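You operate a simulated robot arm through the tools that you are given. There is no shell and no other tool. Be economical: measure what you need, move in short steps, check, and stop when the job is done.

The job below is to be done with a simulated two-armed robot. You get a single attempt, and the scene is never put back.

JOB
Pick up the can from the top of the side table with one hand, pass it to the other hand and put it on the mouth of the collecting belt. Fetch the blue work card from the top of the side table and set it on the shelf of the small steel bench. Any order will do. Set down upright: can, blue work card.

Only the result counts: the job must be done as asked and must still hold three seconds after the hand-in. Knocking over, shifting, dropping, spilling or breaking anything else fails it.

ROBOT AND FRAMES
Two 7-joint arms with two-finger grippers on one trunk, on a base that drives. Base frame: it is fixed to the floor where the robot stands at the start and does not move with it; the origin is under the middle of the robot, x ahead of it, y to its left, z up; the surface under the hand at the start is at about z = 840. Units: mm, degrees, N and s.
The left shoulder is at the start at [24, 216, 1081], the right one opposite. With the tool pointing down near the work surface each hand reaches from about 200 to 760 mm from the robot's upright axis, wherever it stands, measured 20 degrees to its own side. Places, roughly: mouth of the collecting belt [1300, -1700, 900]; shelf of the small steel bench [4800, 100, 200]. Payload 2.2 kg a hand.
Tool frame (each hand has its own): the origin (TCP) lies between the finger pads and is the grasp point; the fingertips stand 19 mm ahead of it; z points along the fingers, y is the line along which they close. The gripper opens to 116 mm. The gripper's body begins 70 mm behind the TCP.
Orientation is told as [roll, pitch, yaw] about the base's x, y, z axes, in that order, counted from this pose: with the fingers straight down and closing along the base's y, the tool's x points along the base's -x, its y along +y and its z along -z.

CONTROLS
- The arms move only by the tool apply_moves. It takes "left_commands", "right_commands" or both (then of equal length, played together; a hand with none holds still); each is a list of rows, each an object (a shift or turn left out is 0, a gripper value left out holds the last) with "dp": the shift along the base's x, y, z in mm, a list of three; "turn": the turn, a rotation vector about the base's x, y, z in degrees, a list of three; "gripper": the opening, from 0 (shut) to 1 (fully open). In form: [{"dp": [tx, ty, tz], "turn": [wx, wy, wz], "gripper": gripper}, ...]. A call has 1 to 8 rows; each row is the pose to reach, as a shift and turn from the pose commanded when the call began. Each row takes 0.2 s and may step no farther than 50 mm and 8.6 degrees from the row before; otherwise, or with a gripper value out of range, the whole call is refused. Where a pose cannot be reached the arm comes as near as it can. A force on the tool above 40 N (or 10 N above the force at the start of the call, whichever is more), or a blocked arm, ends the call early, and 0.2 s more pass. The fingers move at their own pace and stop on an object; they squeeze with about 43 N. The grip force told is the motor's: it shows also when the fingers shut on nothing. Time passes only in rows, and 0.2 s behind the last, so rows that repeat a pose let the fingers close. It gives the time, the measured TCP pose, the force on the tool (base axes), the opening and the grip force at its end, in the units of the frame above (readings bear some noise), with the torque about the TCP (base axes, N m) and any sound that the robot's microphone picked up.
- Cameras (640 x 400 px; columns grow to the right, rows downward): "scene" is now at [136.7, 11, 1265.8]; the picture's right is [0.12, -0.99, -0.00], its down [-0.42, -0.05, -0.91] and it looks along [0.90, 0.10, -0.42] (base axes); focal length 262 px, centre (320, 200). "left" rides on the left gripper at [69, 15, -96] in its tool frame; the picture's right is [-0.21, 0.98, 0.00], its down [-0.76, -0.17, -0.63] and it looks along [-0.62, -0.14, 0.77] (tool axes); focal length 251 px, centre (320, 200). "right" rides on the right gripper at [69, -15, -97] in its tool frame; the picture's right is [0.21, 0.98, 0.00], its down [-0.76, 0.17, -0.63] and it looks along [-0.62, 0.14, 0.78] (tool axes); focal length 251 px, centre (320, 200).
- camera(camera): a new picture of that camera. It takes no simulated time.
- lift_body(by): slides the trunk up (or, below 0, down) by that many mm; the arms and the scene camera ride with it, the base frame stays. It gives what a move gives, with no picture.
- roll_base(legs): drives the robot by 1 to 6 legs, each [ahead, left, turn to the left] in mm, mm and degrees, along the robot's own axes; the way and the turn of a leg run together, so that a leg with both is an arc; at most 1500 mm and 180 degrees a leg. The arms and the cameras ride along, it lands a little off, and it stops where it bumps. It gives what a move gives.
- turn_head(pan, tilt): turns the head with the scene camera to pan (to the left, within 80 degrees either way) and tilt (down, from -29 to 69), counted from straight ahead of the robot. It gives what a move gives.
- point_at(camera, pixels): for up to 12 pixels [column, row] of the newest picture of that camera ("zoom" is the newest enlarged one), the place [x, y, z] in the base frame of the surface seen there, good to about 2 mm. It takes no simulated time.
- inspect(camera, box): a new picture of the part [left, top, right, bottom] of that camera's present view, enlarged. It takes no simulated time.
- sign_off(): hands the job in; it is judged then, once.

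Work in short steps. Measure before you move; look again where a grasp or a placing could have gone wrong, and mend it. You have 110 turns and 88 pictures in all, those below and enlarged ones among them. Open the grippers and draw the arms clear of the work before you hand the job in, unless the task says otherwise; then end with one line.

The tools are called after ">>>" as name(argument=value, ...) on one line, values as JSON. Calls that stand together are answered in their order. apply_moves: Moves the arms, as the interface text tells. Its arguments: {"type":"object","properties":{"left_commands":{"type":"array"},"right_commands":{"type":"array"}},"required":[]} The other tools are called the same way: lift_body (by) slides the trunk up or down; roll_base (legs) drives the base; turn_head (pan, tilt) turns the head that bears the scene camera; camera (camera) takes a picture; point_at (camera, pixels) gives the place of the surface under pixels of a picture; inspect (camera, box) takes an enlarged picture of a part of a camera's view; sign_off () hands the job in.

At the start:

```text
time: 0.0
left_tcp_pos: [474.1, 174.8, 1113.8]
left_ee_rot: [-0.1, 0.1, 0.1]
left_force: [0.4, 0.2, 0.4]
left_ft_torque: [-0.01, 0.01, -0.02]
left_gripper_width: 116.0
left_grasp_force: 0.1
right_tcp_pos: [504.1, -150.1, 1067.7]
right_ee_rot: [0.0, 0.0, 0.0]
right_force: [0.1, 0.4, -0.8]
right_ft_torque: [0.01, -0.01, -0.01]
right_gripper_width: 116.1
right_grasp_force: 0.0
trunk travel left (down, up): [-225.0, 265.0]
robot x, y, heading: [-1.9, -1.4, 0.1]
head pan, tilt: [6.6, 24.6]
```

scene: 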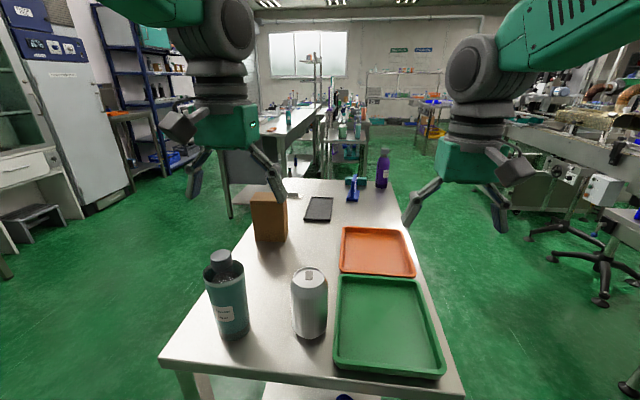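
right: 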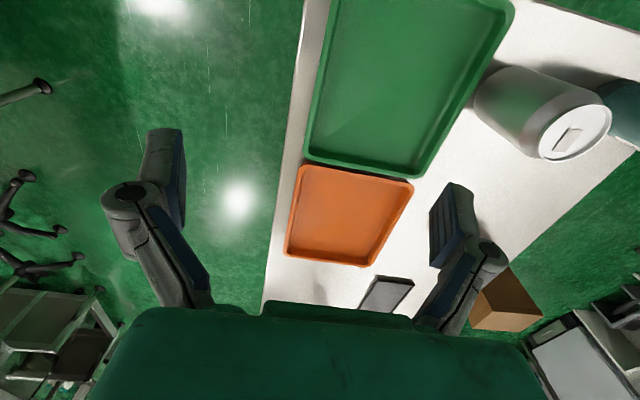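
left: 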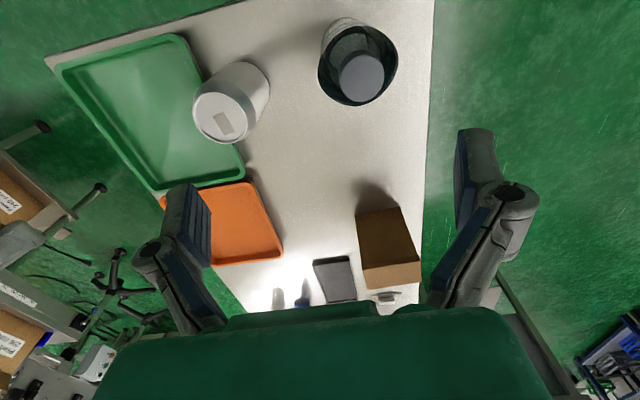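

The can stands at about (309,302) in the scene picture. The blue card is not clear, perhaps at (354,188), so I enlarge the far part of the table and measure the can.

>>> inspect(camera="scene", box=[230, 140, 420, 260])

>>> point_at(camera="scene", pixels=[[309, 275], [309, 300], [300, 335], [320, 335], [335, 380], [230, 310], [240, 215], [270, 200], [318, 209], [354, 192], [383, 170], [345, 280]])

```text
3.33 times, centred on (325, 200) of scene
```

zoom: 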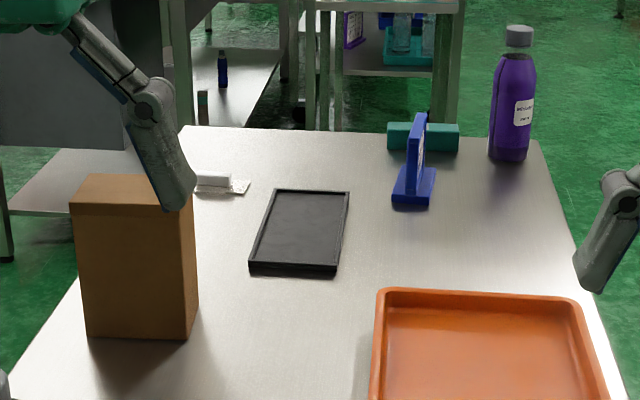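

```text
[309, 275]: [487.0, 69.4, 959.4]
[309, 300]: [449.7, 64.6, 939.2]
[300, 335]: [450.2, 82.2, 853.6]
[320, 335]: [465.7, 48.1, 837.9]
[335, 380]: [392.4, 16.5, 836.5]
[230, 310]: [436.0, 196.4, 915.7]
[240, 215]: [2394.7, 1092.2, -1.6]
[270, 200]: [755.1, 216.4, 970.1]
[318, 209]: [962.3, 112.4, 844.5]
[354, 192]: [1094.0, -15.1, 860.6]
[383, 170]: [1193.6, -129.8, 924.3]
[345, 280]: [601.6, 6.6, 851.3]
```

The blue card is the upright stand at zoom (415,165), about [1094,-15], with a base. Next I turn the head towards the belt mouth to see where the can has to go.

>>> turn_head(pan=-55, tilt=15)

>>> camera(camera="scene")

```text
time: 1.3
left_tcp_pos: [472.4, 173.4, 1115.2]
left_ee_rot: [-0.1, -0.1, -0.1]
left_force: [0.7, 0.7, 0.3]
left_ft_torque: [-0.02, 0.0, -0.05]
left_gripper_width: 116.1
left_grasp_force: 0.2
right_tcp_pos: [500.9, -149.7, 1070.0]
right_ee_rot: [0.1, 0.0, 0.1]
right_force: [0.8, 0.5, -1.2]
right_ft_torque: [0.03, 0.03, -0.04]
right_gripper_width: 116.0
right_grasp_force: 0.1
trunk travel left (down, up): [-225.0, 265.0]
robot x, y, heading: [1.7, 1.5, -0.5]
head pan, tilt: [-55.0, 15.0]
```

```text
83 pictures are left
```

scene: 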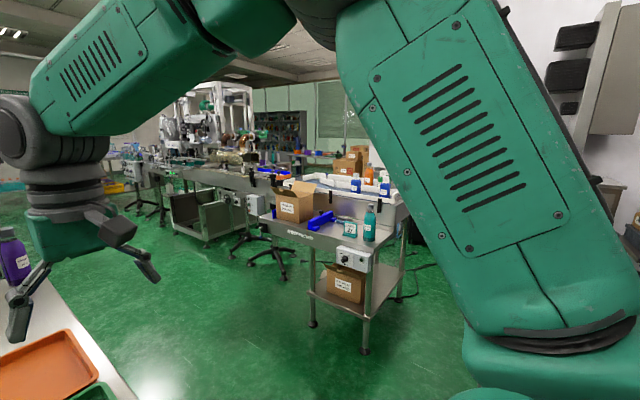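

>>> inspect(camera="scene", box=[230, 140, 430, 270])

>>> point_at(camera="scene", pixels=[[340, 215], [330, 227], [310, 225], [360, 240], [370, 225], [292, 215], [375, 200], [395, 205], [300, 195], [390, 190], [280, 226], [390, 235]])

```text
3.08 times, centred on (330, 205) of scene
```

zoom: 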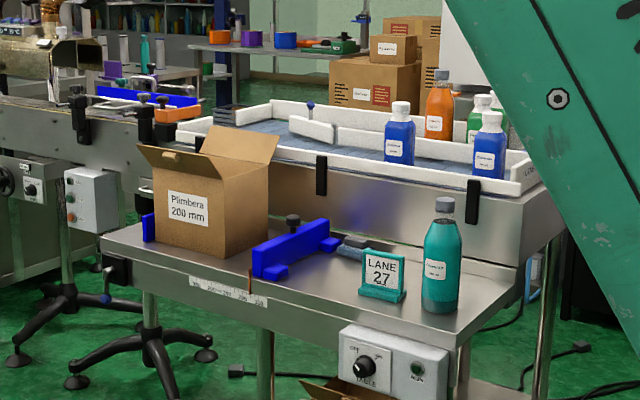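

```text
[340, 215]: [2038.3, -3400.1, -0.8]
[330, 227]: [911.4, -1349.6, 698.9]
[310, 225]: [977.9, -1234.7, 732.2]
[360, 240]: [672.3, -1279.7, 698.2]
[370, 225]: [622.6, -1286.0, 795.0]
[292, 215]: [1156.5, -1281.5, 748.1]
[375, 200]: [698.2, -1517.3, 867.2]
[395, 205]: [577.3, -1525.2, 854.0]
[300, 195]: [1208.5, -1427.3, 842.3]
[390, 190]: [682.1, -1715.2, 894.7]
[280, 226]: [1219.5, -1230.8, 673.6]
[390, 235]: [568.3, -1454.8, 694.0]
```

The mouth should project near pixel (321,177), where the white-walled belt has a gap. I enlarge that area.

>>> inspect(camera="scene", box=[260, 160, 360, 220])

>>> point_at(camera="scene", pixels=[[321, 177], [315, 180], [330, 182], [340, 180], [310, 176], [305, 180], [345, 186], [325, 190], [295, 178], [318, 175], [330, 176], [350, 182]])

```text
6.40 times, centred on (310, 190) of scene
```

zoom: 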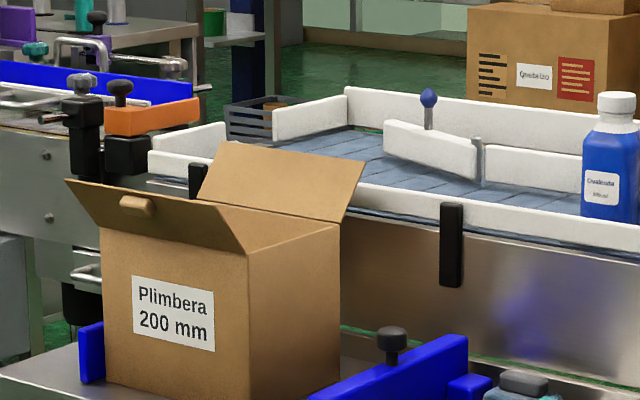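

```text
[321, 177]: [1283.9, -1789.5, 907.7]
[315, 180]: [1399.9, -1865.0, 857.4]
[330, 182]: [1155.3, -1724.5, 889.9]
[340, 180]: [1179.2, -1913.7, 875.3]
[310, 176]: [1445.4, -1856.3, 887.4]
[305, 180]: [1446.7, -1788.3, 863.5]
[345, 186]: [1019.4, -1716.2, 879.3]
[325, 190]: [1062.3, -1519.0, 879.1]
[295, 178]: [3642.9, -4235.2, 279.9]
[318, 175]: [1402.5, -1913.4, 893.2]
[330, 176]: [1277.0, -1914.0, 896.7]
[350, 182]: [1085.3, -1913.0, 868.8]
```

The belt surface is about z 860, its walls reach about 895, and the open end lies around x 1300–1440. Plan: the left hand takes the can from the top, the right takes it lower at a slant, and the right sets it down. Now I look back at the can to measure it.

>>> turn_head(pan=5, tilt=45)

>>> camera(camera="scene")

```text
time: 2.6
left_tcp_pos: [471.4, 174.7, 1114.2]
left_ee_rot: [-0.1, 0.0, 0.0]
left_force: [0.0, 0.5, 0.4]
left_ft_torque: [0.04, 0.01, 0.01]
left_gripper_width: 116.1
left_grasp_force: 0.0
right_tcp_pos: [500.0, -150.4, 1069.7]
right_ee_rot: [0.0, -0.1, 0.0]
right_force: [0.6, 0.6, 0.0]
right_ft_torque: [-0.01, 0.02, -0.02]
right_gripper_width: 116.1
right_grasp_force: 0.1
trunk travel left (down, up): [-225.0, 265.0]
robot x, y, heading: [-0.8, 0.0, -0.1]
head pan, tilt: [5.0, 45.0]
```

```text
80 pictures are left
```

scene: 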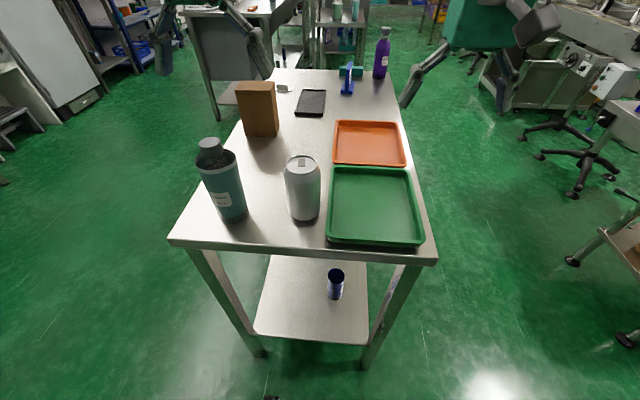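

The can top is centred near (302,163). I measure its rim, its side, and the bottle and tray edges.

>>> inspect(camera="scene", box=[180, 120, 440, 270])

>>> point_at(camera="scene", pixels=[[302, 157], [302, 168], [289, 163], [315, 163], [302, 190], [302, 215], [288, 190], [318, 190], [330, 200], [240, 185], [209, 145], [300, 240]])

```text
2.46 times, centred on (310, 195) of scene
```

zoom: 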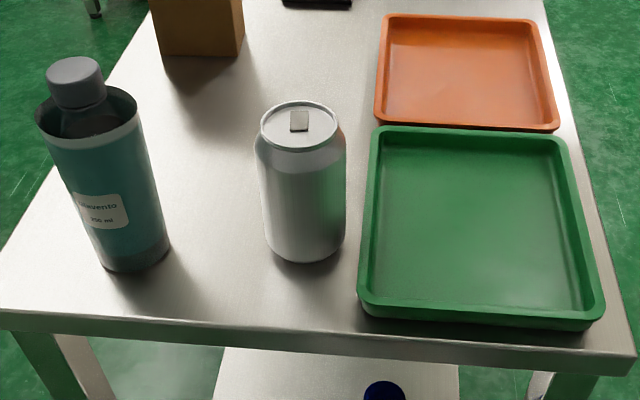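

```text
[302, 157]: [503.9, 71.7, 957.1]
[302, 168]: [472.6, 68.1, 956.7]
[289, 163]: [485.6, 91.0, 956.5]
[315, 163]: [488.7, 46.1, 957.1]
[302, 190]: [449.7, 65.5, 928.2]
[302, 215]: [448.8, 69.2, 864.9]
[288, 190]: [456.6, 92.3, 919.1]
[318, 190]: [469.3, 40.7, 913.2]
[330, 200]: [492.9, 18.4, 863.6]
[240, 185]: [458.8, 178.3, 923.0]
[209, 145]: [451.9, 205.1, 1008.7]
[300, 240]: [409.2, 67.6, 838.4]
```

The can's axis is at about [483,68], top about 959, radius 33, table z 838. I move the left hand over it at height and lower it partway.

>>> apply_moves(left_commands=[{"dp": [4, -40, 0], "gripper": 1}, {"dp": [8, -80, 0]}, {"dp": [11, -106, 0]}, {"dp": [11, -106, -40]}, {"dp": [11, -106, -80]}, {"dp": [11, -106, -80]}])

>>> camera(camera="left")

>>> camera(camera="scene")

```text
time: 4.0
left_tcp_pos: [481.7, 68.2, 1035.0]
left_ee_rot: [0.0, -0.1, 0.0]
left_force: [-0.3, -0.1, -0.7]
left_ft_torque: [-0.04, 0.01, 0.01]
left_gripper_width: 116.0
left_grasp_force: 0.1
right_tcp_pos: [500.2, -150.6, 1070.6]
right_ee_rot: [0.0, -0.3, -0.1]
right_force: [-0.6, 1.2, -0.1]
right_ft_torque: [0.01, 0.03, 0.01]
right_gripper_width: 116.0
right_grasp_force: 0.0
trunk travel left (down, up): [-225.0, 265.0]
robot x, y, heading: [2.4, 0.2, 0.1]
head pan, tilt: [5.0, 45.0]
```

```text
78 pictures are left
```

left: 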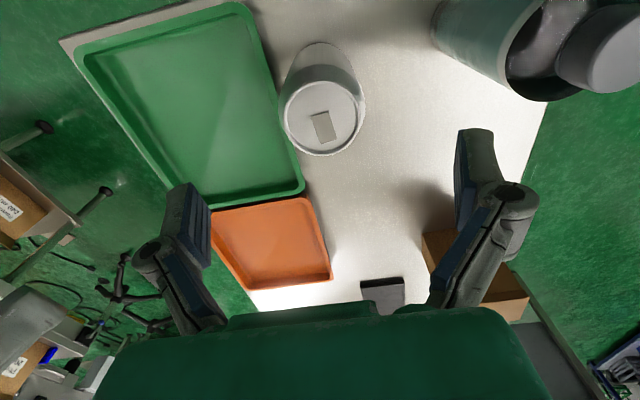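

```text
77 pictures are left
```

scene: 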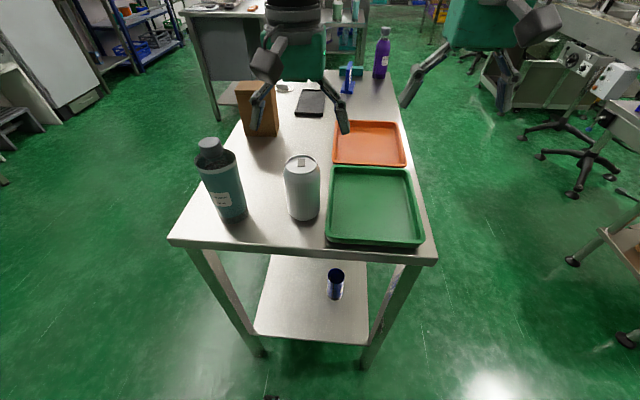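

Aligned. To keep clear of the bottle I narrow the opening to about 92 mm and check the can-top position from the left camera.

>>> point_at(camera="left", pixels=[[290, 118], [358, 112], [322, 95], [324, 145], [440, 30], [470, 60]])

>>> apply_moves(left_commands=[{"dp": [1, 0, 0], "gripper": 0.8}, {"dp": [1, 0, -30]}, {"dp": [1, 0, -55]}])

>>> camera(camera="left")

```text
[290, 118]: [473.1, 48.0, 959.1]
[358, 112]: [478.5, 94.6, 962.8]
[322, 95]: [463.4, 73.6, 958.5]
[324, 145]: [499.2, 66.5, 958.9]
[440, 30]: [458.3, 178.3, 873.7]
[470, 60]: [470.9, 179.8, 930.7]
```

```text
time: 4.8
left_tcp_pos: [482.3, 66.8, 978.4]
left_ee_rot: [0.1, -0.2, 0.0]
left_force: [-0.5, -0.5, 0.5]
left_ft_torque: [0.03, 0.01, 0.05]
left_gripper_width: 92.8
left_grasp_force: 0.0
right_tcp_pos: [500.7, -151.5, 1070.4]
right_ee_rot: [0.0, 0.0, 0.0]
right_force: [1.2, 1.0, 0.3]
right_ft_torque: [-0.01, 0.02, 0.0]
right_gripper_width: 115.9
right_grasp_force: 0.1
trunk travel left (down, up): [-225.0, 265.0]
robot x, y, heading: [1.9, -0.6, 0.2]
head pan, tilt: [5.0, 45.0]
```

```text
76 pictures are left
```

left: 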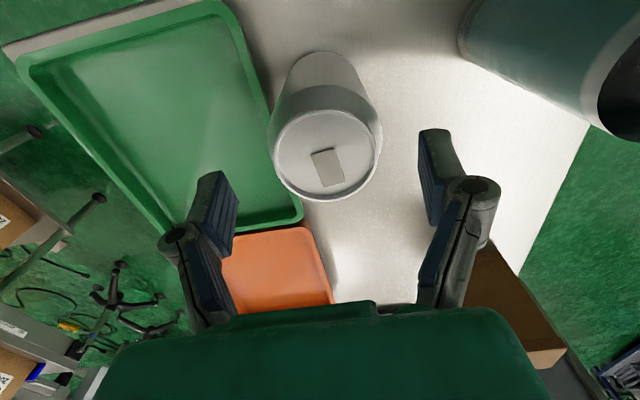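

The can is centred at y about 70, so I lower to z 940 and close.

>>> apply_moves(left_commands=[{"dp": [0, 3, -20]}, {"dp": [0, 3, -37]}, {"dp": [0, 3, -37], "gripper": 0}, {"dp": [0, 3, -37]}, {"dp": [0, 3, -37]}])

```text
time: 6.0
left_tcp_pos: [482.5, 70.3, 940.2]
left_ee_rot: [0.0, -0.1, 0.0]
left_force: [0.2, 0.7, -0.4]
left_ft_torque: [-0.01, -0.02, -0.02]
left_gripper_width: 63.9
left_grasp_force: 43.0
right_tcp_pos: [501.9, -151.9, 1069.9]
right_ee_rot: [0.0, -0.1, 0.0]
right_force: [0.0, 0.6, -0.2]
right_ft_torque: [-0.01, 0.01, 0.0]
right_gripper_width: 116.0
right_grasp_force: 0.1
trunk travel left (down, up): [-225.0, 265.0]
robot x, y, heading: [0.5, 0.6, 0.0]
head pan, tilt: [5.0, 45.0]
```

Firm grip at 64 mm width. I lift the can 200 mm and bring it forward to about (650,-20) while the right hand backs off to the side and pitches 55° forward.

>>> apply_moves(left_commands=[{"dp": [0, 0, 50]}, {"dp": [0, 0, 100]}, {"dp": [0, 0, 150]}, {"dp": [0, 0, 200]}, {"dp": [42, -23, 200]}, {"dp": [84, -45, 200]}, {"dp": [126, -68, 200]}, {"dp": [168, -90, 200]}], right_commands=[{"dp": [0, -8, 12], "turn": [0, -7, 0]}, {"dp": [0, -16, 24], "turn": [0, -14, 0]}, {"dp": [0, -24, 36], "turn": [0, -21, 0]}, {"dp": [0, -32, 48], "turn": [0, -28, 0]}, {"dp": [0, -40, 60], "turn": [0, -35, 0]}, {"dp": [0, -48, 72], "turn": [0, -42, 0]}, {"dp": [0, -56, 86], "turn": [0, -49, 0]}, {"dp": [0, -60, 100], "turn": [0, -55, 0]}])

>>> turn_head(pan=0, tilt=15)

>>> camera(camera="scene")

>>> camera(camera="right")

```text
time: 7.8
left_tcp_pos: [604.1, 3.9, 1144.1]
left_ee_rot: [-0.1, -0.2, 0.2]
left_force: [-0.9, 0.2, 0.5]
left_ft_torque: [-0.02, -0.06, 0.01]
left_gripper_width: 0.0
left_grasp_force: 28.2
left hand out of reach, approached as far as the arm can: row 7, 8
right_tcp_pos: [497.2, -208.9, 1171.8]
right_ee_rot: [0.0, -55.4, 0.0]
right_force: [-0.8, -0.3, -0.4]
right_ft_torque: [0.0, 0.03, 0.0]
right_gripper_width: 116.2
right_grasp_force: 0.1
trunk travel left (down, up): [-225.0, 265.0]
robot x, y, heading: [0.3, 2.6, 0.3]
head pan, tilt: [5.0, 45.0]
```

```text
time: 8.8
left_tcp_pos: [606.7, 2.7, 1142.0]
left_ee_rot: [0.0, 0.0, 0.3]
left_force: [-0.4, -0.4, -0.3]
left_ft_torque: [0.0, 0.02, 0.01]
left_gripper_width: 0.0
left_grasp_force: 28.6
right_tcp_pos: [500.4, -211.9, 1169.8]
right_ee_rot: [0.1, -55.2, -0.2]
right_force: [0.2, 0.9, -0.1]
right_ft_torque: [-0.02, 0.0, 0.03]
right_gripper_width: 115.8
right_grasp_force: 0.0
trunk travel left (down, up): [-225.0, 265.0]
robot x, y, heading: [-3.3, -3.6, 0.1]
head pan, tilt: [0.0, 15.0]
```

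```text
75 pictures are left
```

scene: 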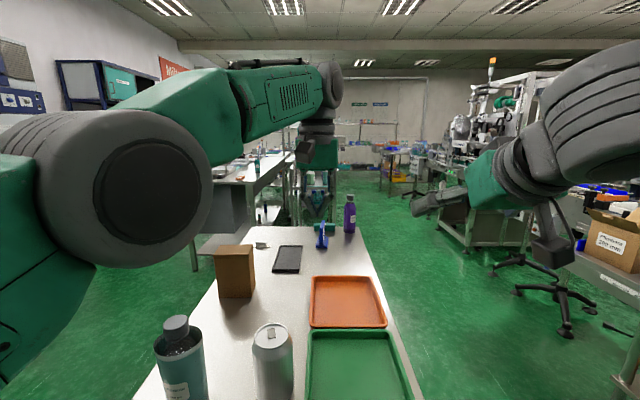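

```text
74 pictures are left
```

right: 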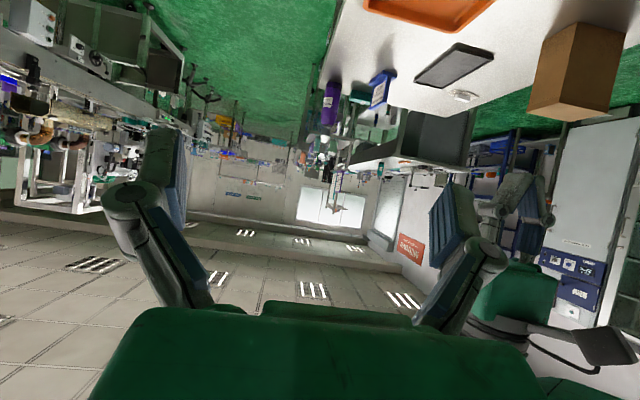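

The can slipped out on the lift and still stands at (272,350): the grip was on the tapered shoulder. I open the left hand, bring it back above the can at height and measure again.

>>> apply_moves(left_commands=[{"dp": [-31, 17, 0], "gripper": 0.8}, {"dp": [-62, 33, 0]}, {"dp": [-93, 50, 0]}, {"dp": [-124, 66, 0]}, {"dp": [-124, 66, -40]}, {"dp": [-124, 66, -60]}])

>>> camera(camera="left")

>>> inspect(camera="scene", box=[150, 300, 310, 400])

```text
time: 10.2
left_tcp_pos: [479.1, 67.4, 1079.0]
left_ee_rot: [0.2, -0.2, 0.1]
left_force: [-0.1, 0.0, -0.4]
left_ft_torque: [0.03, 0.0, 0.0]
left_gripper_width: 92.8
left_grasp_force: 0.0
right_tcp_pos: [499.6, -213.6, 1169.9]
right_ee_rot: [0.1, -55.2, -0.2]
right_force: [0.1, 0.4, 0.4]
right_ft_torque: [0.01, 0.0, -0.01]
right_gripper_width: 116.1
right_grasp_force: 0.0
trunk travel left (down, up): [-225.0, 265.0]
robot x, y, heading: [3.2, 4.1, 0.0]
head pan, tilt: [0.0, 15.0]
```

```text
73 pictures are left
```

left: 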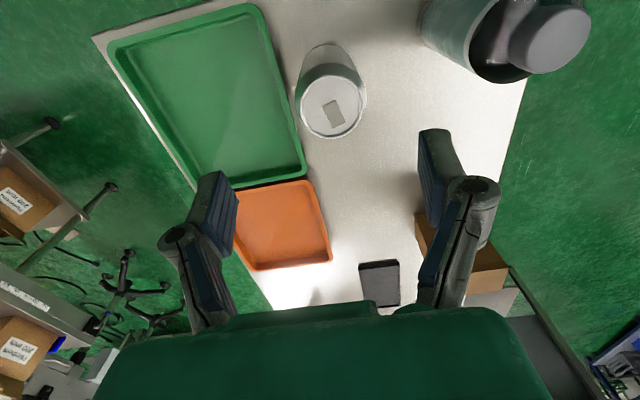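

```text
4.00 times, centred on (230, 350) of scene
```

zoom: 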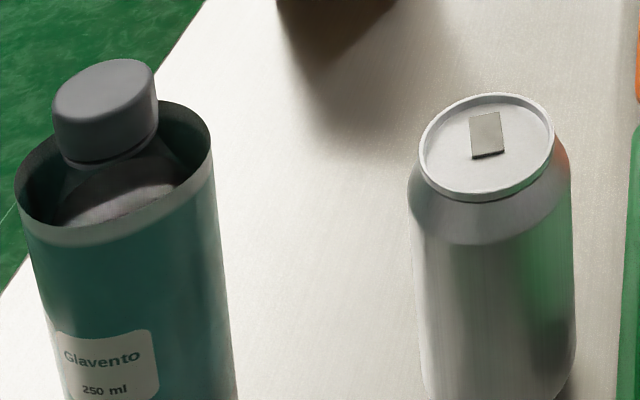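

The shoulder begins roughly 15–18 mm below the top. I measure the can top again in both pictures.

>>> point_at(camera="left", pixels=[[306, 105], [359, 100], [330, 85], [332, 130]])

>>> point_at(camera="zoom", pixels=[[425, 150], [550, 140], [490, 95], [480, 195], [475, 235], [480, 320], [412, 200], [568, 200]])

```text
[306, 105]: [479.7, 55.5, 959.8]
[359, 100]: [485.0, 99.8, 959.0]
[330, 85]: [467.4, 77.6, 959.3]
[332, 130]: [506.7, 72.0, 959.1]
```

```text
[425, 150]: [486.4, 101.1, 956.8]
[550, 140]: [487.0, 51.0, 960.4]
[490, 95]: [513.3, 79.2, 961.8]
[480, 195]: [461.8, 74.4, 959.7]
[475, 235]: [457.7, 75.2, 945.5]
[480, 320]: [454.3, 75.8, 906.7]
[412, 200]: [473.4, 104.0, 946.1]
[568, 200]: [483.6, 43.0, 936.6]
```

The can is now at about (487,75). I go down to z 922 and close, so the pads lie fully on the straight wall.

>>> apply_moves(left_commands=[{"dp": [8, 8, -40]}, {"dp": [8, 8, -80]}, {"dp": [8, 8, -120]}, {"dp": [8, 8, -157]}, {"dp": [8, 8, -157]}, {"dp": [8, 8, -157], "gripper": 0}, {"dp": [8, 8, -157]}, {"dp": [8, 8, -157]}])

>>> camera(camera="left")

```text
time: 12.0
left_tcp_pos: [485.3, 77.0, 923.5]
left_ee_rot: [0.2, -0.1, 0.0]
left_force: [-1.2, 0.4, 0.9]
left_ft_torque: [-0.01, 0.03, -0.01]
left_gripper_width: 63.8
left_grasp_force: 43.4
right_tcp_pos: [499.7, -211.2, 1168.9]
right_ee_rot: [0.0, -55.1, -0.1]
right_force: [0.1, 0.0, -0.2]
right_ft_torque: [0.01, -0.02, -0.01]
right_gripper_width: 116.1
right_grasp_force: 0.1
trunk travel left (down, up): [-225.0, 265.0]
robot x, y, heading: [-0.1, -1.2, 0.0]
head pan, tilt: [0.0, 15.0]
```

```text
71 pictures are left
```

left: 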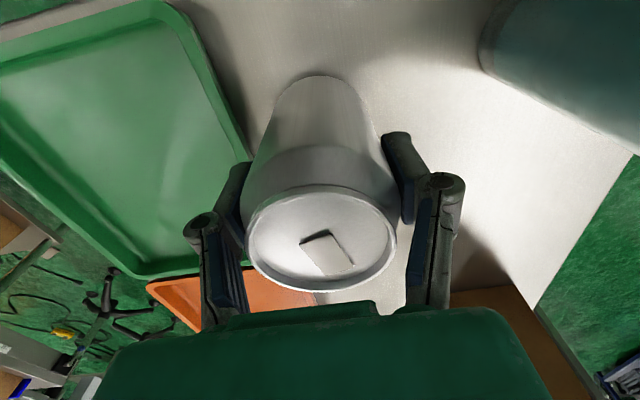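

Gripped on the wall. I lift slowly by 24 mm and check that the grip and the weight hold.

>>> apply_moves(left_commands=[{"dp": [0, 0, 3]}, {"dp": [0, 0, 6]}, {"dp": [0, 0, 9]}, {"dp": [0, 0, 12]}, {"dp": [0, 0, 16]}, {"dp": [0, 0, 20]}, {"dp": [0, 0, 24]}])

>>> camera(camera="left")

```text
time: 13.6
left_tcp_pos: [487.4, 76.7, 947.7]
left_ee_rot: [0.0, -0.1, 0.0]
left_force: [-0.2, 0.5, -2.8]
left_ft_torque: [-0.02, 0.0, 0.0]
left_gripper_width: 63.7
left_grasp_force: 43.2
right_tcp_pos: [500.2, -211.2, 1169.6]
right_ee_rot: [0.1, -55.1, -0.1]
right_force: [-0.3, 0.4, -0.3]
right_ft_torque: [-0.01, 0.01, 0.03]
right_gripper_width: 116.0
right_grasp_force: 0.0
trunk travel left (down, up): [-225.0, 265.0]
robot x, y, heading: [-4.8, -0.1, 0.0]
head pan, tilt: [0.0, 15.0]
```

```text
70 pictures are left
```

left: 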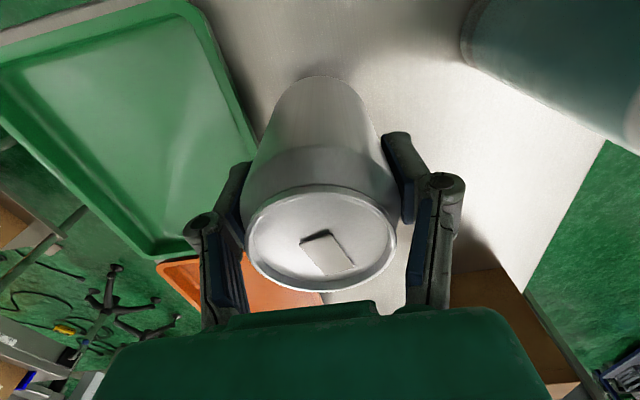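

It holds (about 0.3 kg). I raise the trunk by 200 mm to lift the can clear and gain reach.

>>> lift_body(by=200)

>>> camera(camera="scene")

```text
time: 15.7
left_tcp_pos: [486.9, 77.3, 1147.9]
left_ee_rot: [0.2, -0.1, -0.1]
left_force: [-0.3, 0.9, -3.3]
left_ft_torque: [0.0, -0.02, 0.02]
left_gripper_width: 63.7
left_grasp_force: 43.2
right_tcp_pos: [500.6, -211.6, 1370.5]
right_ee_rot: [0.1, -55.1, -0.1]
right_force: [0.3, 0.7, 0.7]
right_ft_torque: [-0.02, -0.03, -0.05]
right_gripper_width: 116.0
right_grasp_force: 0.1
trunk travel left (down, up): [-425.0, 65.0]
robot x, y, heading: [0.2, 2.0, 0.1]
head pan, tilt: [0.0, 15.0]
```

```text
69 pictures are left
```

scene: 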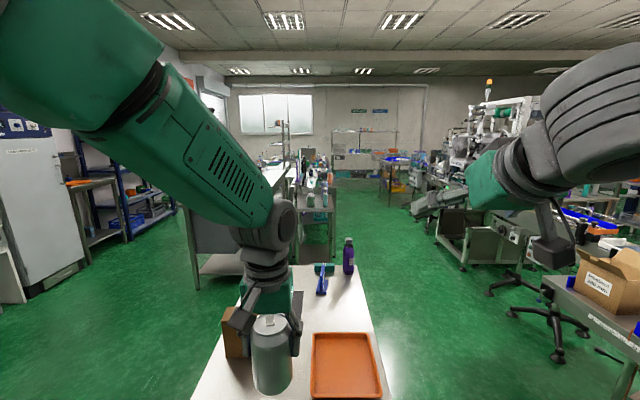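

I bring the can to about (600,20) and take the right hand, yawed 25°, to a pre-grasp behind and to the right of it.

>>> apply_moves(left_commands=[{"dp": [28, -14, 0]}, {"dp": [56, -28, 0]}, {"dp": [84, -42, 0]}, {"dp": [113, -57, 0]}, {"dp": [113, -57, 0]}, {"dp": [113, -57, 0]}], right_commands=[{"dp": [0, 0, -47], "turn": [0, 0, 6.25]}, {"dp": [0, 0, -93], "turn": [0, 0, 12.5]}, {"dp": [0, 0, -140], "turn": [0, 0, 18.75]}, {"dp": [-6, 0, -186], "turn": [0, 0, 25]}, {"dp": [-12, 40, -186], "turn": [0, 0, 25]}, {"dp": [-12, 80, -186], "turn": [0, 0, 25]}])

>>> camera(camera="scene")

>>> camera(camera="right")

```text
time: 17.1
left_tcp_pos: [602.5, 29.0, 1149.2]
left_ee_rot: [-0.4, -0.1, 0.1]
left_force: [0.9, 0.5, -2.7]
left_ft_torque: [-0.03, 0.01, 0.0]
left_gripper_width: 63.8
left_grasp_force: 42.6
right_tcp_pos: [489.3, -124.1, 1182.7]
right_ee_rot: [-0.4, -55.1, 25.3]
right_force: [-0.3, 0.3, -0.4]
right_ft_torque: [-0.05, 0.02, -0.03]
right_gripper_width: 115.8
right_grasp_force: 0.0
trunk travel left (down, up): [-425.0, 65.0]
robot x, y, heading: [1.2, -2.2, -0.1]
head pan, tilt: [0.0, 15.0]
```

```text
68 pictures are left
```

scene: 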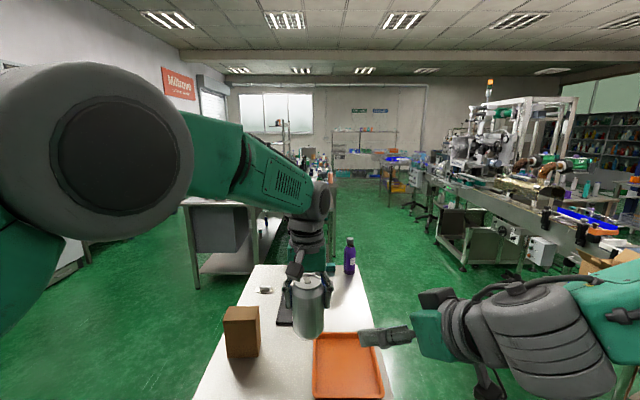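

```text
67 pictures are left
```

right: 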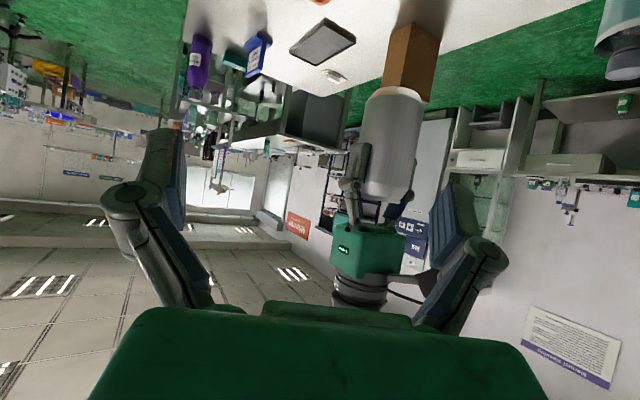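

The can hangs at (308,305) in the scene picture. I measure its surface there and in the right camera.

>>> point_at(camera="scene", pixels=[[308, 300], [308, 325], [308, 282], [296, 310], [321, 310]])

>>> point_at(camera="right", pixels=[[395, 130], [370, 120], [420, 120], [395, 95], [385, 185]])

```text
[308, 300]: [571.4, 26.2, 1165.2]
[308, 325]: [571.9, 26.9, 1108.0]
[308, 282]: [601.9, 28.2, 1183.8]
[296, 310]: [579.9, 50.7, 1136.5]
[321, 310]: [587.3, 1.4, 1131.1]
```

```text
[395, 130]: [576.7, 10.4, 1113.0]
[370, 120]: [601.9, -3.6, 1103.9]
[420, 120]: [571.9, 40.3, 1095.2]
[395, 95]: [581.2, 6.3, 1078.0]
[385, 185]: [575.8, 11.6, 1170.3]
```

The can's axis is at (604,27) and its bottom at about 1063. I move the right hand onto the approach line and advance halfway.

>>> apply_moves(right_commands=[{"dp": [2, 49, 0]}, {"dp": [4, 98, 0]}, {"dp": [26, 108, -17]}, {"dp": [48, 119, -34]}, {"dp": [48, 119, -34]}])

>>> camera(camera="right")

>>> camera(camera="scene")

```text
time: 18.3
left_tcp_pos: [599.5, 18.6, 1148.3]
left_ee_rot: [0.1, 0.0, 0.2]
left_force: [-0.4, -0.2, -4.3]
left_ft_torque: [0.04, -0.02, -0.04]
left_gripper_width: 63.9
left_grasp_force: 42.9
right_tcp_pos: [536.6, -17.8, 1148.4]
right_ee_rot: [0.4, -55.2, 24.7]
right_force: [0.8, -1.0, 0.8]
right_ft_torque: [0.01, 0.01, 0.01]
right_gripper_width: 115.9
right_grasp_force: 0.1
trunk travel left (down, up): [-425.0, 65.0]
robot x, y, heading: [3.6, 1.2, 0.0]
head pan, tilt: [0.0, 15.0]
```

```text
66 pictures are left
```

right: 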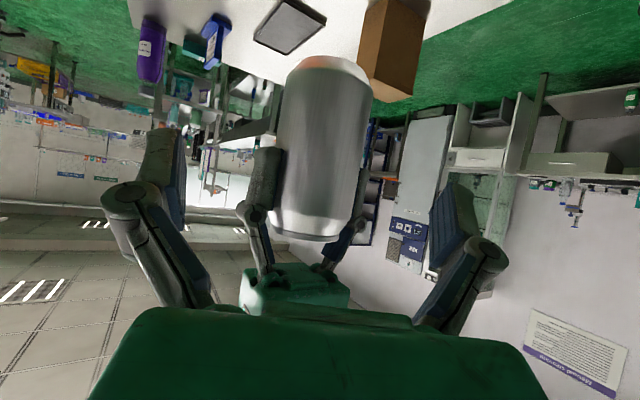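

```text
65 pictures are left
```

scene: 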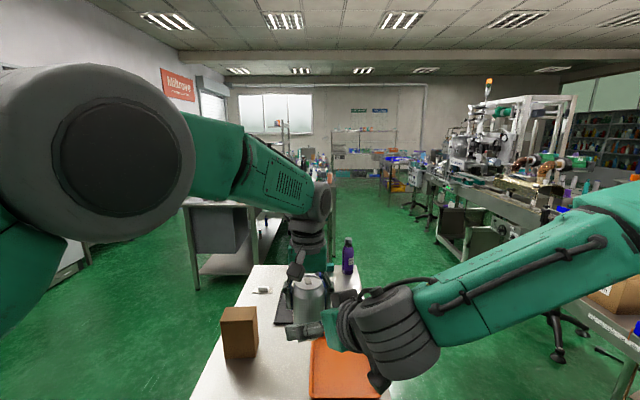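

The left hand has settled at y about 19, so I measure the can again in the right camera (centre near (325,150)).

>>> point_at(camera="right", pixels=[[290, 140], [325, 140], [360, 140], [325, 70], [325, 200], [330, 60]])

>>> point_at(camera="scene", pixels=[[308, 300], [308, 315], [308, 282], [298, 300], [318, 300]])

```text
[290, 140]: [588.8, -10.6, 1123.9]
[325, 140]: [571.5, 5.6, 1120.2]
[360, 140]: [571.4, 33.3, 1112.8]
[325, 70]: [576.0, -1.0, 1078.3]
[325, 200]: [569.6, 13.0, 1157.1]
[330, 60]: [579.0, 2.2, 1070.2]
```

```text
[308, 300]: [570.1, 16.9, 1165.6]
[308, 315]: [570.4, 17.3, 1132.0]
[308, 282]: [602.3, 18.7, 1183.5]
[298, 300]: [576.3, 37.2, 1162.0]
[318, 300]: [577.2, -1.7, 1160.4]
```

The can's axis is at (602,18). I advance the right hand to (602,18,1098).

>>> apply_moves(right_commands=[{"dp": [2, 6, -1]}, {"dp": [18, 14, -13]}, {"dp": [34, 21, -25]}, {"dp": [50, 29, -38]}, {"dp": [65, 36, -50]}, {"dp": [65, 36, -50]}, {"dp": [65, 36, -50]}])

>>> camera(camera="right")

>>> inspect(camera="scene", box=[240, 220, 400, 380])

```text
time: 19.9
left_tcp_pos: [602.4, 25.0, 1149.3]
left_ee_rot: [-0.2, 0.0, 0.2]
left_force: [-0.1, -0.7, -3.5]
left_ft_torque: [0.0, -0.01, 0.06]
left_gripper_width: 63.6
left_grasp_force: 42.7
right_tcp_pos: [601.7, 27.0, 1100.2]
right_ee_rot: [-0.1, -55.1, 25.1]
right_force: [0.1, -0.3, 0.4]
right_ft_torque: [0.0, 0.02, -0.01]
right_gripper_width: 116.1
right_grasp_force: 0.0
trunk travel left (down, up): [-425.0, 65.0]
robot x, y, heading: [-1.9, 0.8, -0.1]
head pan, tilt: [0.0, 15.0]
```

```text
64 pictures are left
```

right: 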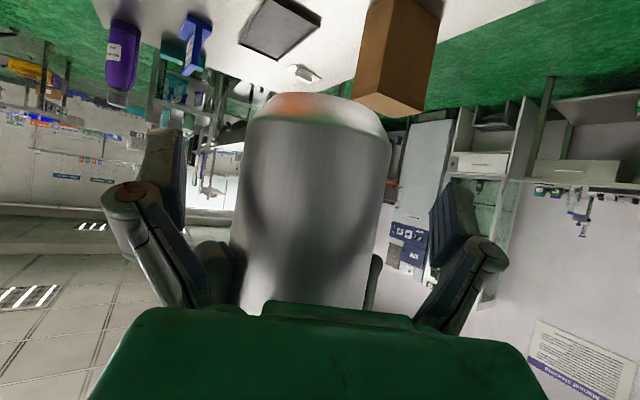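

```text
2.50 times, centred on (320, 300) of scene
```

zoom: 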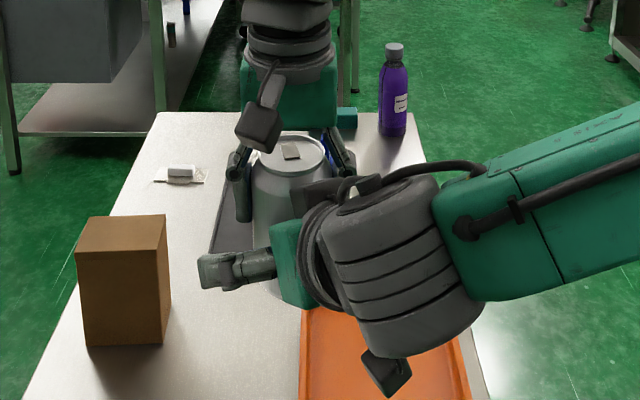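

Relative to the left hand, the right TCP is at (-1,2,-49) with the can between its fingers. I close the right hand.

>>> apply_moves(right_commands=[{"gripper": 0.6}, {"gripper": 0}, {"dp": [0, 0, 0]}, {"dp": [0, 0, 0]}, {"dp": [0, 0, 0]}])

>>> camera(camera="right")

```text
time: 21.1
left_tcp_pos: [601.6, 22.9, 1149.8]
left_ee_rot: [0.1, -0.2, 0.3]
left_force: [0.3, 22.7, 6.9]
left_ft_torque: [0.99, -0.51, 0.63]
left_gripper_width: 63.6
left_grasp_force: 42.4
right_tcp_pos: [601.8, 25.4, 1098.5]
right_ee_rot: [0.0, -55.1, 24.6]
right_force: [0.4, -23.2, -7.7]
right_ft_torque: [0.18, 0.59, -0.65]
right_gripper_width: 63.4
right_grasp_force: 42.8
trunk travel left (down, up): [-425.0, 65.0]
robot x, y, heading: [-0.5, 1.3, -0.1]
head pan, tilt: [0.0, 15.0]
```

```text
62 pictures are left
```

right: 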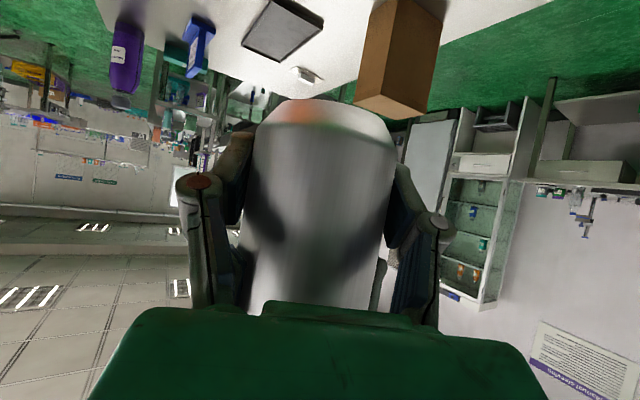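

Both hold, with about 23 N of cross force in y. I ease the right hand by -2 mm in y, then open the left.

>>> apply_moves(right_commands=[{"dp": [0, -1, 0]}, {"dp": [0, -2, 0]}, {"dp": [0, -2, 0]}])

```text
time: 21.9
left_tcp_pos: [602.3, 22.7, 1149.2]
left_ee_rot: [-0.1, -0.2, 0.2]
left_force: [-4.1, 17.0, 12.8]
left_ft_torque: [0.7, 0.32, 0.66]
left_gripper_width: 63.7
left_grasp_force: 42.5
right_tcp_pos: [600.6, 22.0, 1098.1]
right_ee_rot: [0.0, -55.1, 25.0]
right_force: [3.6, -17.6, -11.7]
right_ft_torque: [0.09, -0.07, -0.65]
right_gripper_width: 63.3
right_grasp_force: 43.5
trunk travel left (down, up): [-425.0, 65.0]
robot x, y, heading: [-0.3, 0.1, 0.0]
head pan, tilt: [0.0, 15.0]
```

Better. I ease a little more and open the left hand, then raise it.

>>> apply_moves(right_commands=[{"dp": [0, -2, -1]}, {"dp": [0, -3, -2]}, {"dp": [0, -3, -2]}, {"dp": [0, -3, -2]}, {"dp": [0, -3, -2]}], left_commands=[{"dp": [0, 0, 0]}, {"dp": [0, 0, 0]}, {"dp": [0, 0, 0], "gripper": 1}, {"dp": [0, 0, 0]}, {"dp": [0, 0, 0]}])

>>> apply_moves(left_commands=[{"dp": [0, 0, 30]}, {"dp": [0, 0, 60]}, {"dp": [0, 0, 100]}, {"dp": [0, 30, 140]}, {"dp": [-30, 70, 140]}, {"dp": [-60, 110, 140]}, {"dp": [-90, 150, 140]}])

>>> camera(camera="scene")

>>> camera(camera="right")

```text
time: 23.1
left_tcp_pos: [600.9, 22.7, 1149.0]
left_ee_rot: [0.0, 0.0, 0.3]
left_force: [0.2, 0.4, 0.3]
left_ft_torque: [-0.01, 0.01, -0.02]
left_gripper_width: 116.0
left_grasp_force: 0.0
right_tcp_pos: [601.6, 18.7, 1097.9]
right_ee_rot: [0.2, -55.2, 24.9]
right_force: [0.3, 0.8, -1.2]
right_ft_torque: [-0.02, 0.02, -0.01]
right_gripper_width: 63.2
right_grasp_force: 42.7
trunk travel left (down, up): [-425.0, 65.0]
robot x, y, heading: [2.8, -2.3, -0.3]
head pan, tilt: [0.0, 15.0]
```

```text
time: 24.7
left_tcp_pos: [510.6, 174.1, 1290.0]
left_ee_rot: [-0.1, -0.2, -0.2]
left_force: [-0.1, -0.3, 0.1]
left_ft_torque: [-0.01, -0.03, -0.03]
left_gripper_width: 116.2
left_grasp_force: 0.0
right_tcp_pos: [599.4, 23.2, 1099.2]
right_ee_rot: [-0.1, -55.2, 25.2]
right_force: [-0.7, -0.3, 0.1]
right_ft_torque: [-0.03, 0.01, -0.01]
right_gripper_width: 63.1
right_grasp_force: 43.2
trunk travel left (down, up): [-425.0, 65.0]
robot x, y, heading: [-3.3, 4.5, -0.2]
head pan, tilt: [0.0, 15.0]
```

```text
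61 pictures are left
```

scene: 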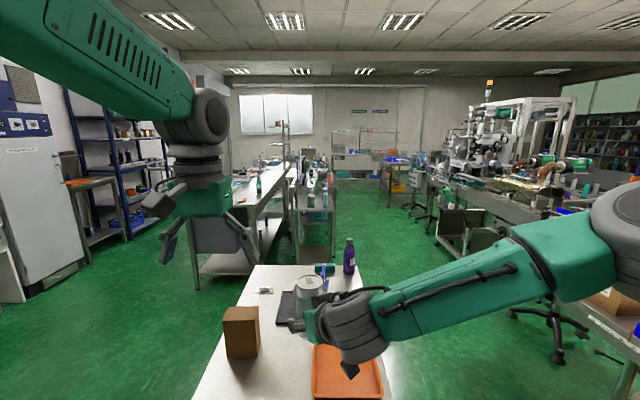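

```text
60 pictures are left
```

right: 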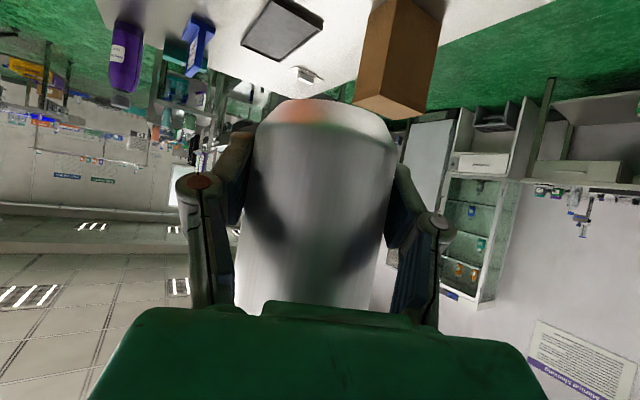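

The right hand holds the can alone. Before driving I look towards the belt side for floor obstacles.

>>> turn_head(pan=-35, tilt=20)

>>> camera(camera="scene")

```text
time: 25.8
left_tcp_pos: [511.7, 172.2, 1288.9]
left_ee_rot: [0.0, -0.1, 0.0]
left_force: [0.0, 0.3, 0.1]
left_ft_torque: [-0.02, 0.02, -0.01]
left_gripper_width: 115.9
left_grasp_force: 0.1
right_tcp_pos: [602.4, 20.3, 1097.0]
right_ee_rot: [0.0, -55.1, 25.0]
right_force: [0.4, -0.2, 0.5]
right_ft_torque: [0.01, -0.02, -0.01]
right_gripper_width: 63.2
right_grasp_force: 43.2
trunk travel left (down, up): [-425.0, 65.0]
robot x, y, heading: [4.3, 0.7, -0.2]
head pan, tilt: [-35.0, 20.0]
```

```text
59 pictures are left
```

scene: 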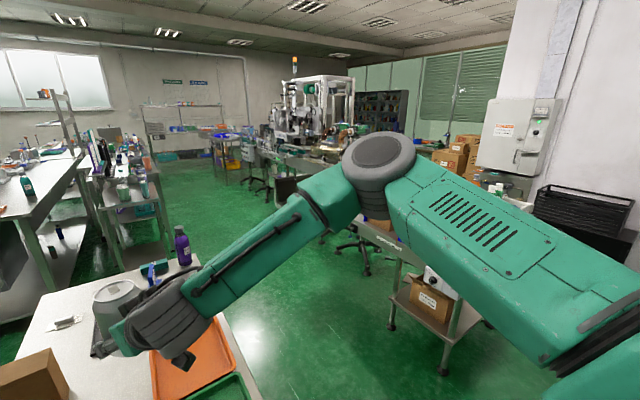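

>>> point_at(camera="scene", pixels=[[340, 246], [368, 268], [360, 240], [322, 228], [268, 200], [258, 188], [392, 326], [443, 370], [300, 300], [250, 345], [245, 300], [290, 250]])

>>> inspect(camera="scene", box=[220, 130, 480, 300])

```text
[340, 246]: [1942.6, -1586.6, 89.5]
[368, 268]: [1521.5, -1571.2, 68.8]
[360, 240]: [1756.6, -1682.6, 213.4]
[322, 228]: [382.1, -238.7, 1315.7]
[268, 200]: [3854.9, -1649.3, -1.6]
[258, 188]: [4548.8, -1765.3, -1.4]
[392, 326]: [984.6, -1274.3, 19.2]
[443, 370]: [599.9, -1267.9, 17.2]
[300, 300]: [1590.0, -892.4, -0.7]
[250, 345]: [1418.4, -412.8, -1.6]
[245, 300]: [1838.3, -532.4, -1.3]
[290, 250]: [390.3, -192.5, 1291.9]
```

```text
2.35 times, centred on (350, 215) of scene
```

zoom: 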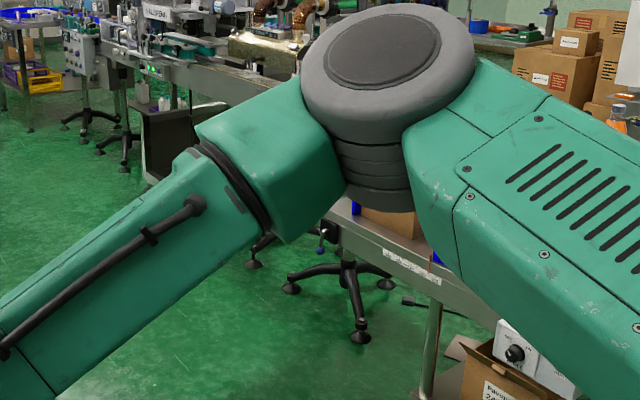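

The lane between the table (y -200) and bench (y -1230) is free. I back off, turn right and drive to about (-350,-650) heading -90.

>>> roll_base(legs=[[-350, 0, 0], [0, 0, -90], [650, 0, 0]])

>>> turn_head(pan=40, tilt=30)

>>> camera(camera="scene")

```text
time: 35.1
left_tcp_pos: [-215.0, -1171.8, 1291.0]
left_ee_rot: [0.5, -0.2, -91.7]
left_force: [-0.1, 1.0, 1.5]
left_ft_torque: [0.03, -0.04, 0.0]
left_gripper_width: 116.2
left_grasp_force: 0.1
right_tcp_pos: [-366.1, -1257.6, 1099.3]
right_ee_rot: [0.7, -55.3, -67.2]
right_force: [0.2, 0.9, -3.0]
right_ft_torque: [0.09, 0.1, 0.02]
right_gripper_width: 63.0
right_grasp_force: 43.0
trunk travel left (down, up): [-425.0, 65.0]
robot x, y, heading: [-363.7, -660.3, -91.4]
head pan, tilt: [-35.0, 20.0]
```

```text
time: 36.6
left_tcp_pos: [-204.2, -1170.6, 1292.2]
left_ee_rot: [0.1, -0.1, -91.3]
left_force: [1.0, -0.2, -0.3]
left_ft_torque: [-0.02, 0.12, 0.01]
left_gripper_width: 115.7
left_grasp_force: 0.0
right_tcp_pos: [-354.2, -1256.4, 1101.0]
right_ee_rot: [0.4, -55.3, -66.4]
right_force: [1.7, 0.8, -2.8]
right_ft_torque: [-0.05, 0.1, -0.12]
right_gripper_width: 63.5
right_grasp_force: 43.0
trunk travel left (down, up): [-425.0, 65.0]
robot x, y, heading: [-358.0, -659.5, -91.8]
head pan, tilt: [40.0, 30.0]
```

```text
57 pictures are left
```

scene: 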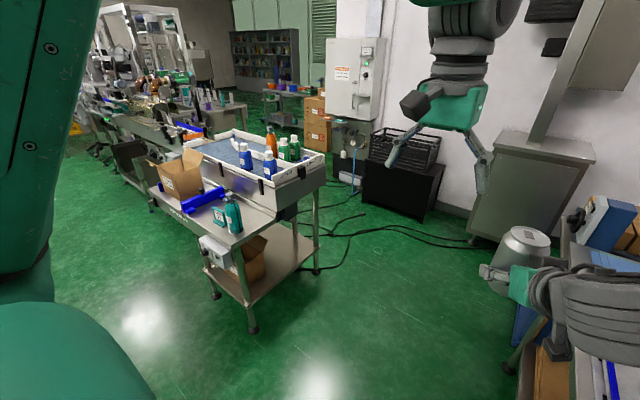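

The whole belt table is in view around (225,190). I enlarge it and measure the mouth.

>>> inspect(camera="scene", box=[90, 90, 330, 250])

>>> point_at(camera="scene", pixels=[[194, 155], [165, 160], [152, 188], [190, 145], [205, 140], [215, 150], [235, 135], [155, 200], [240, 228], [125, 165], [150, 145], [180, 138]])

```text
2.50 times, centred on (210, 170) of scene
```

zoom: 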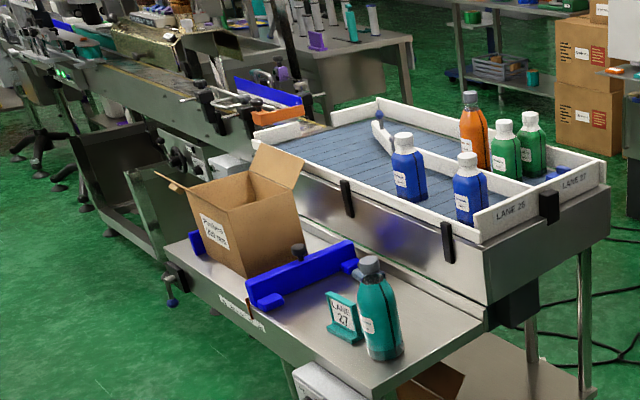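

```text
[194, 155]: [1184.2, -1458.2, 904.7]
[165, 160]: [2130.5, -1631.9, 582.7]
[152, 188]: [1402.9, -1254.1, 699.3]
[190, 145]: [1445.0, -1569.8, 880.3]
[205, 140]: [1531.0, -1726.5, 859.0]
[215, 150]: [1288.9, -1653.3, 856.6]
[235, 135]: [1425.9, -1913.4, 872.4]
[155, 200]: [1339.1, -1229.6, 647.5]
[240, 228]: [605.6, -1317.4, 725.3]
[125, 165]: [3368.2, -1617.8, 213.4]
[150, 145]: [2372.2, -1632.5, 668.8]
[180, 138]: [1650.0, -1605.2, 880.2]
```

The belt surface is z 857, the mouth is around x 1290–1440 and y -1600…-1850, and the bench reaches to x about 1400. I look straight down to see how far the robot's own base reaches.

>>> turn_head(pan=20, tilt=69)

>>> camera(camera="scene")

>>> point_at(camera="scene", pixels=[[320, 390], [320, 370], [320, 340], [250, 390], [400, 390], [160, 390]])

```text
time: 37.6
left_tcp_pos: [-198.6, -1168.8, 1293.0]
left_ee_rot: [-0.1, -0.2, -91.4]
left_force: [1.4, -0.7, 0.3]
left_ft_torque: [-0.01, 0.08, -0.03]
left_gripper_width: 115.9
left_grasp_force: 0.1
right_tcp_pos: [-348.6, -1254.2, 1103.0]
right_ee_rot: [-0.1, -55.4, -66.1]
right_force: [0.6, -0.6, -3.1]
right_ft_torque: [0.02, 0.05, -0.02]
right_gripper_width: 63.4
right_grasp_force: 42.9
trunk travel left (down, up): [-425.0, 65.0]
robot x, y, heading: [-354.8, -658.7, -91.4]
head pan, tilt: [20.0, 68.8]
```

```text
55 pictures are left
```

scene: 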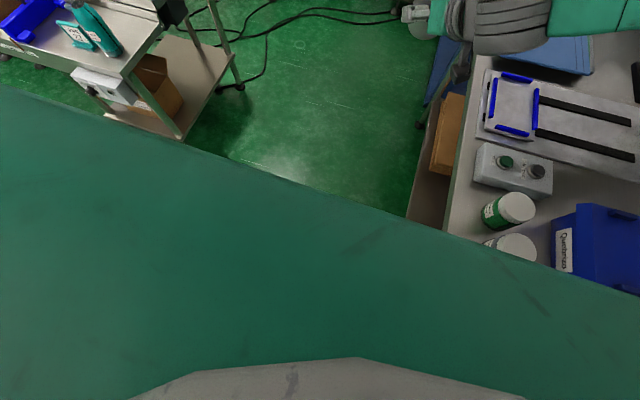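

```text
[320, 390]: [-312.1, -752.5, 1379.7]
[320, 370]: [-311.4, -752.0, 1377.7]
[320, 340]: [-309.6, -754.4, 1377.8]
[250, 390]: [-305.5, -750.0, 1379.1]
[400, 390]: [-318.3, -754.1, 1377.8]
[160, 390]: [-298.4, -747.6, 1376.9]
```

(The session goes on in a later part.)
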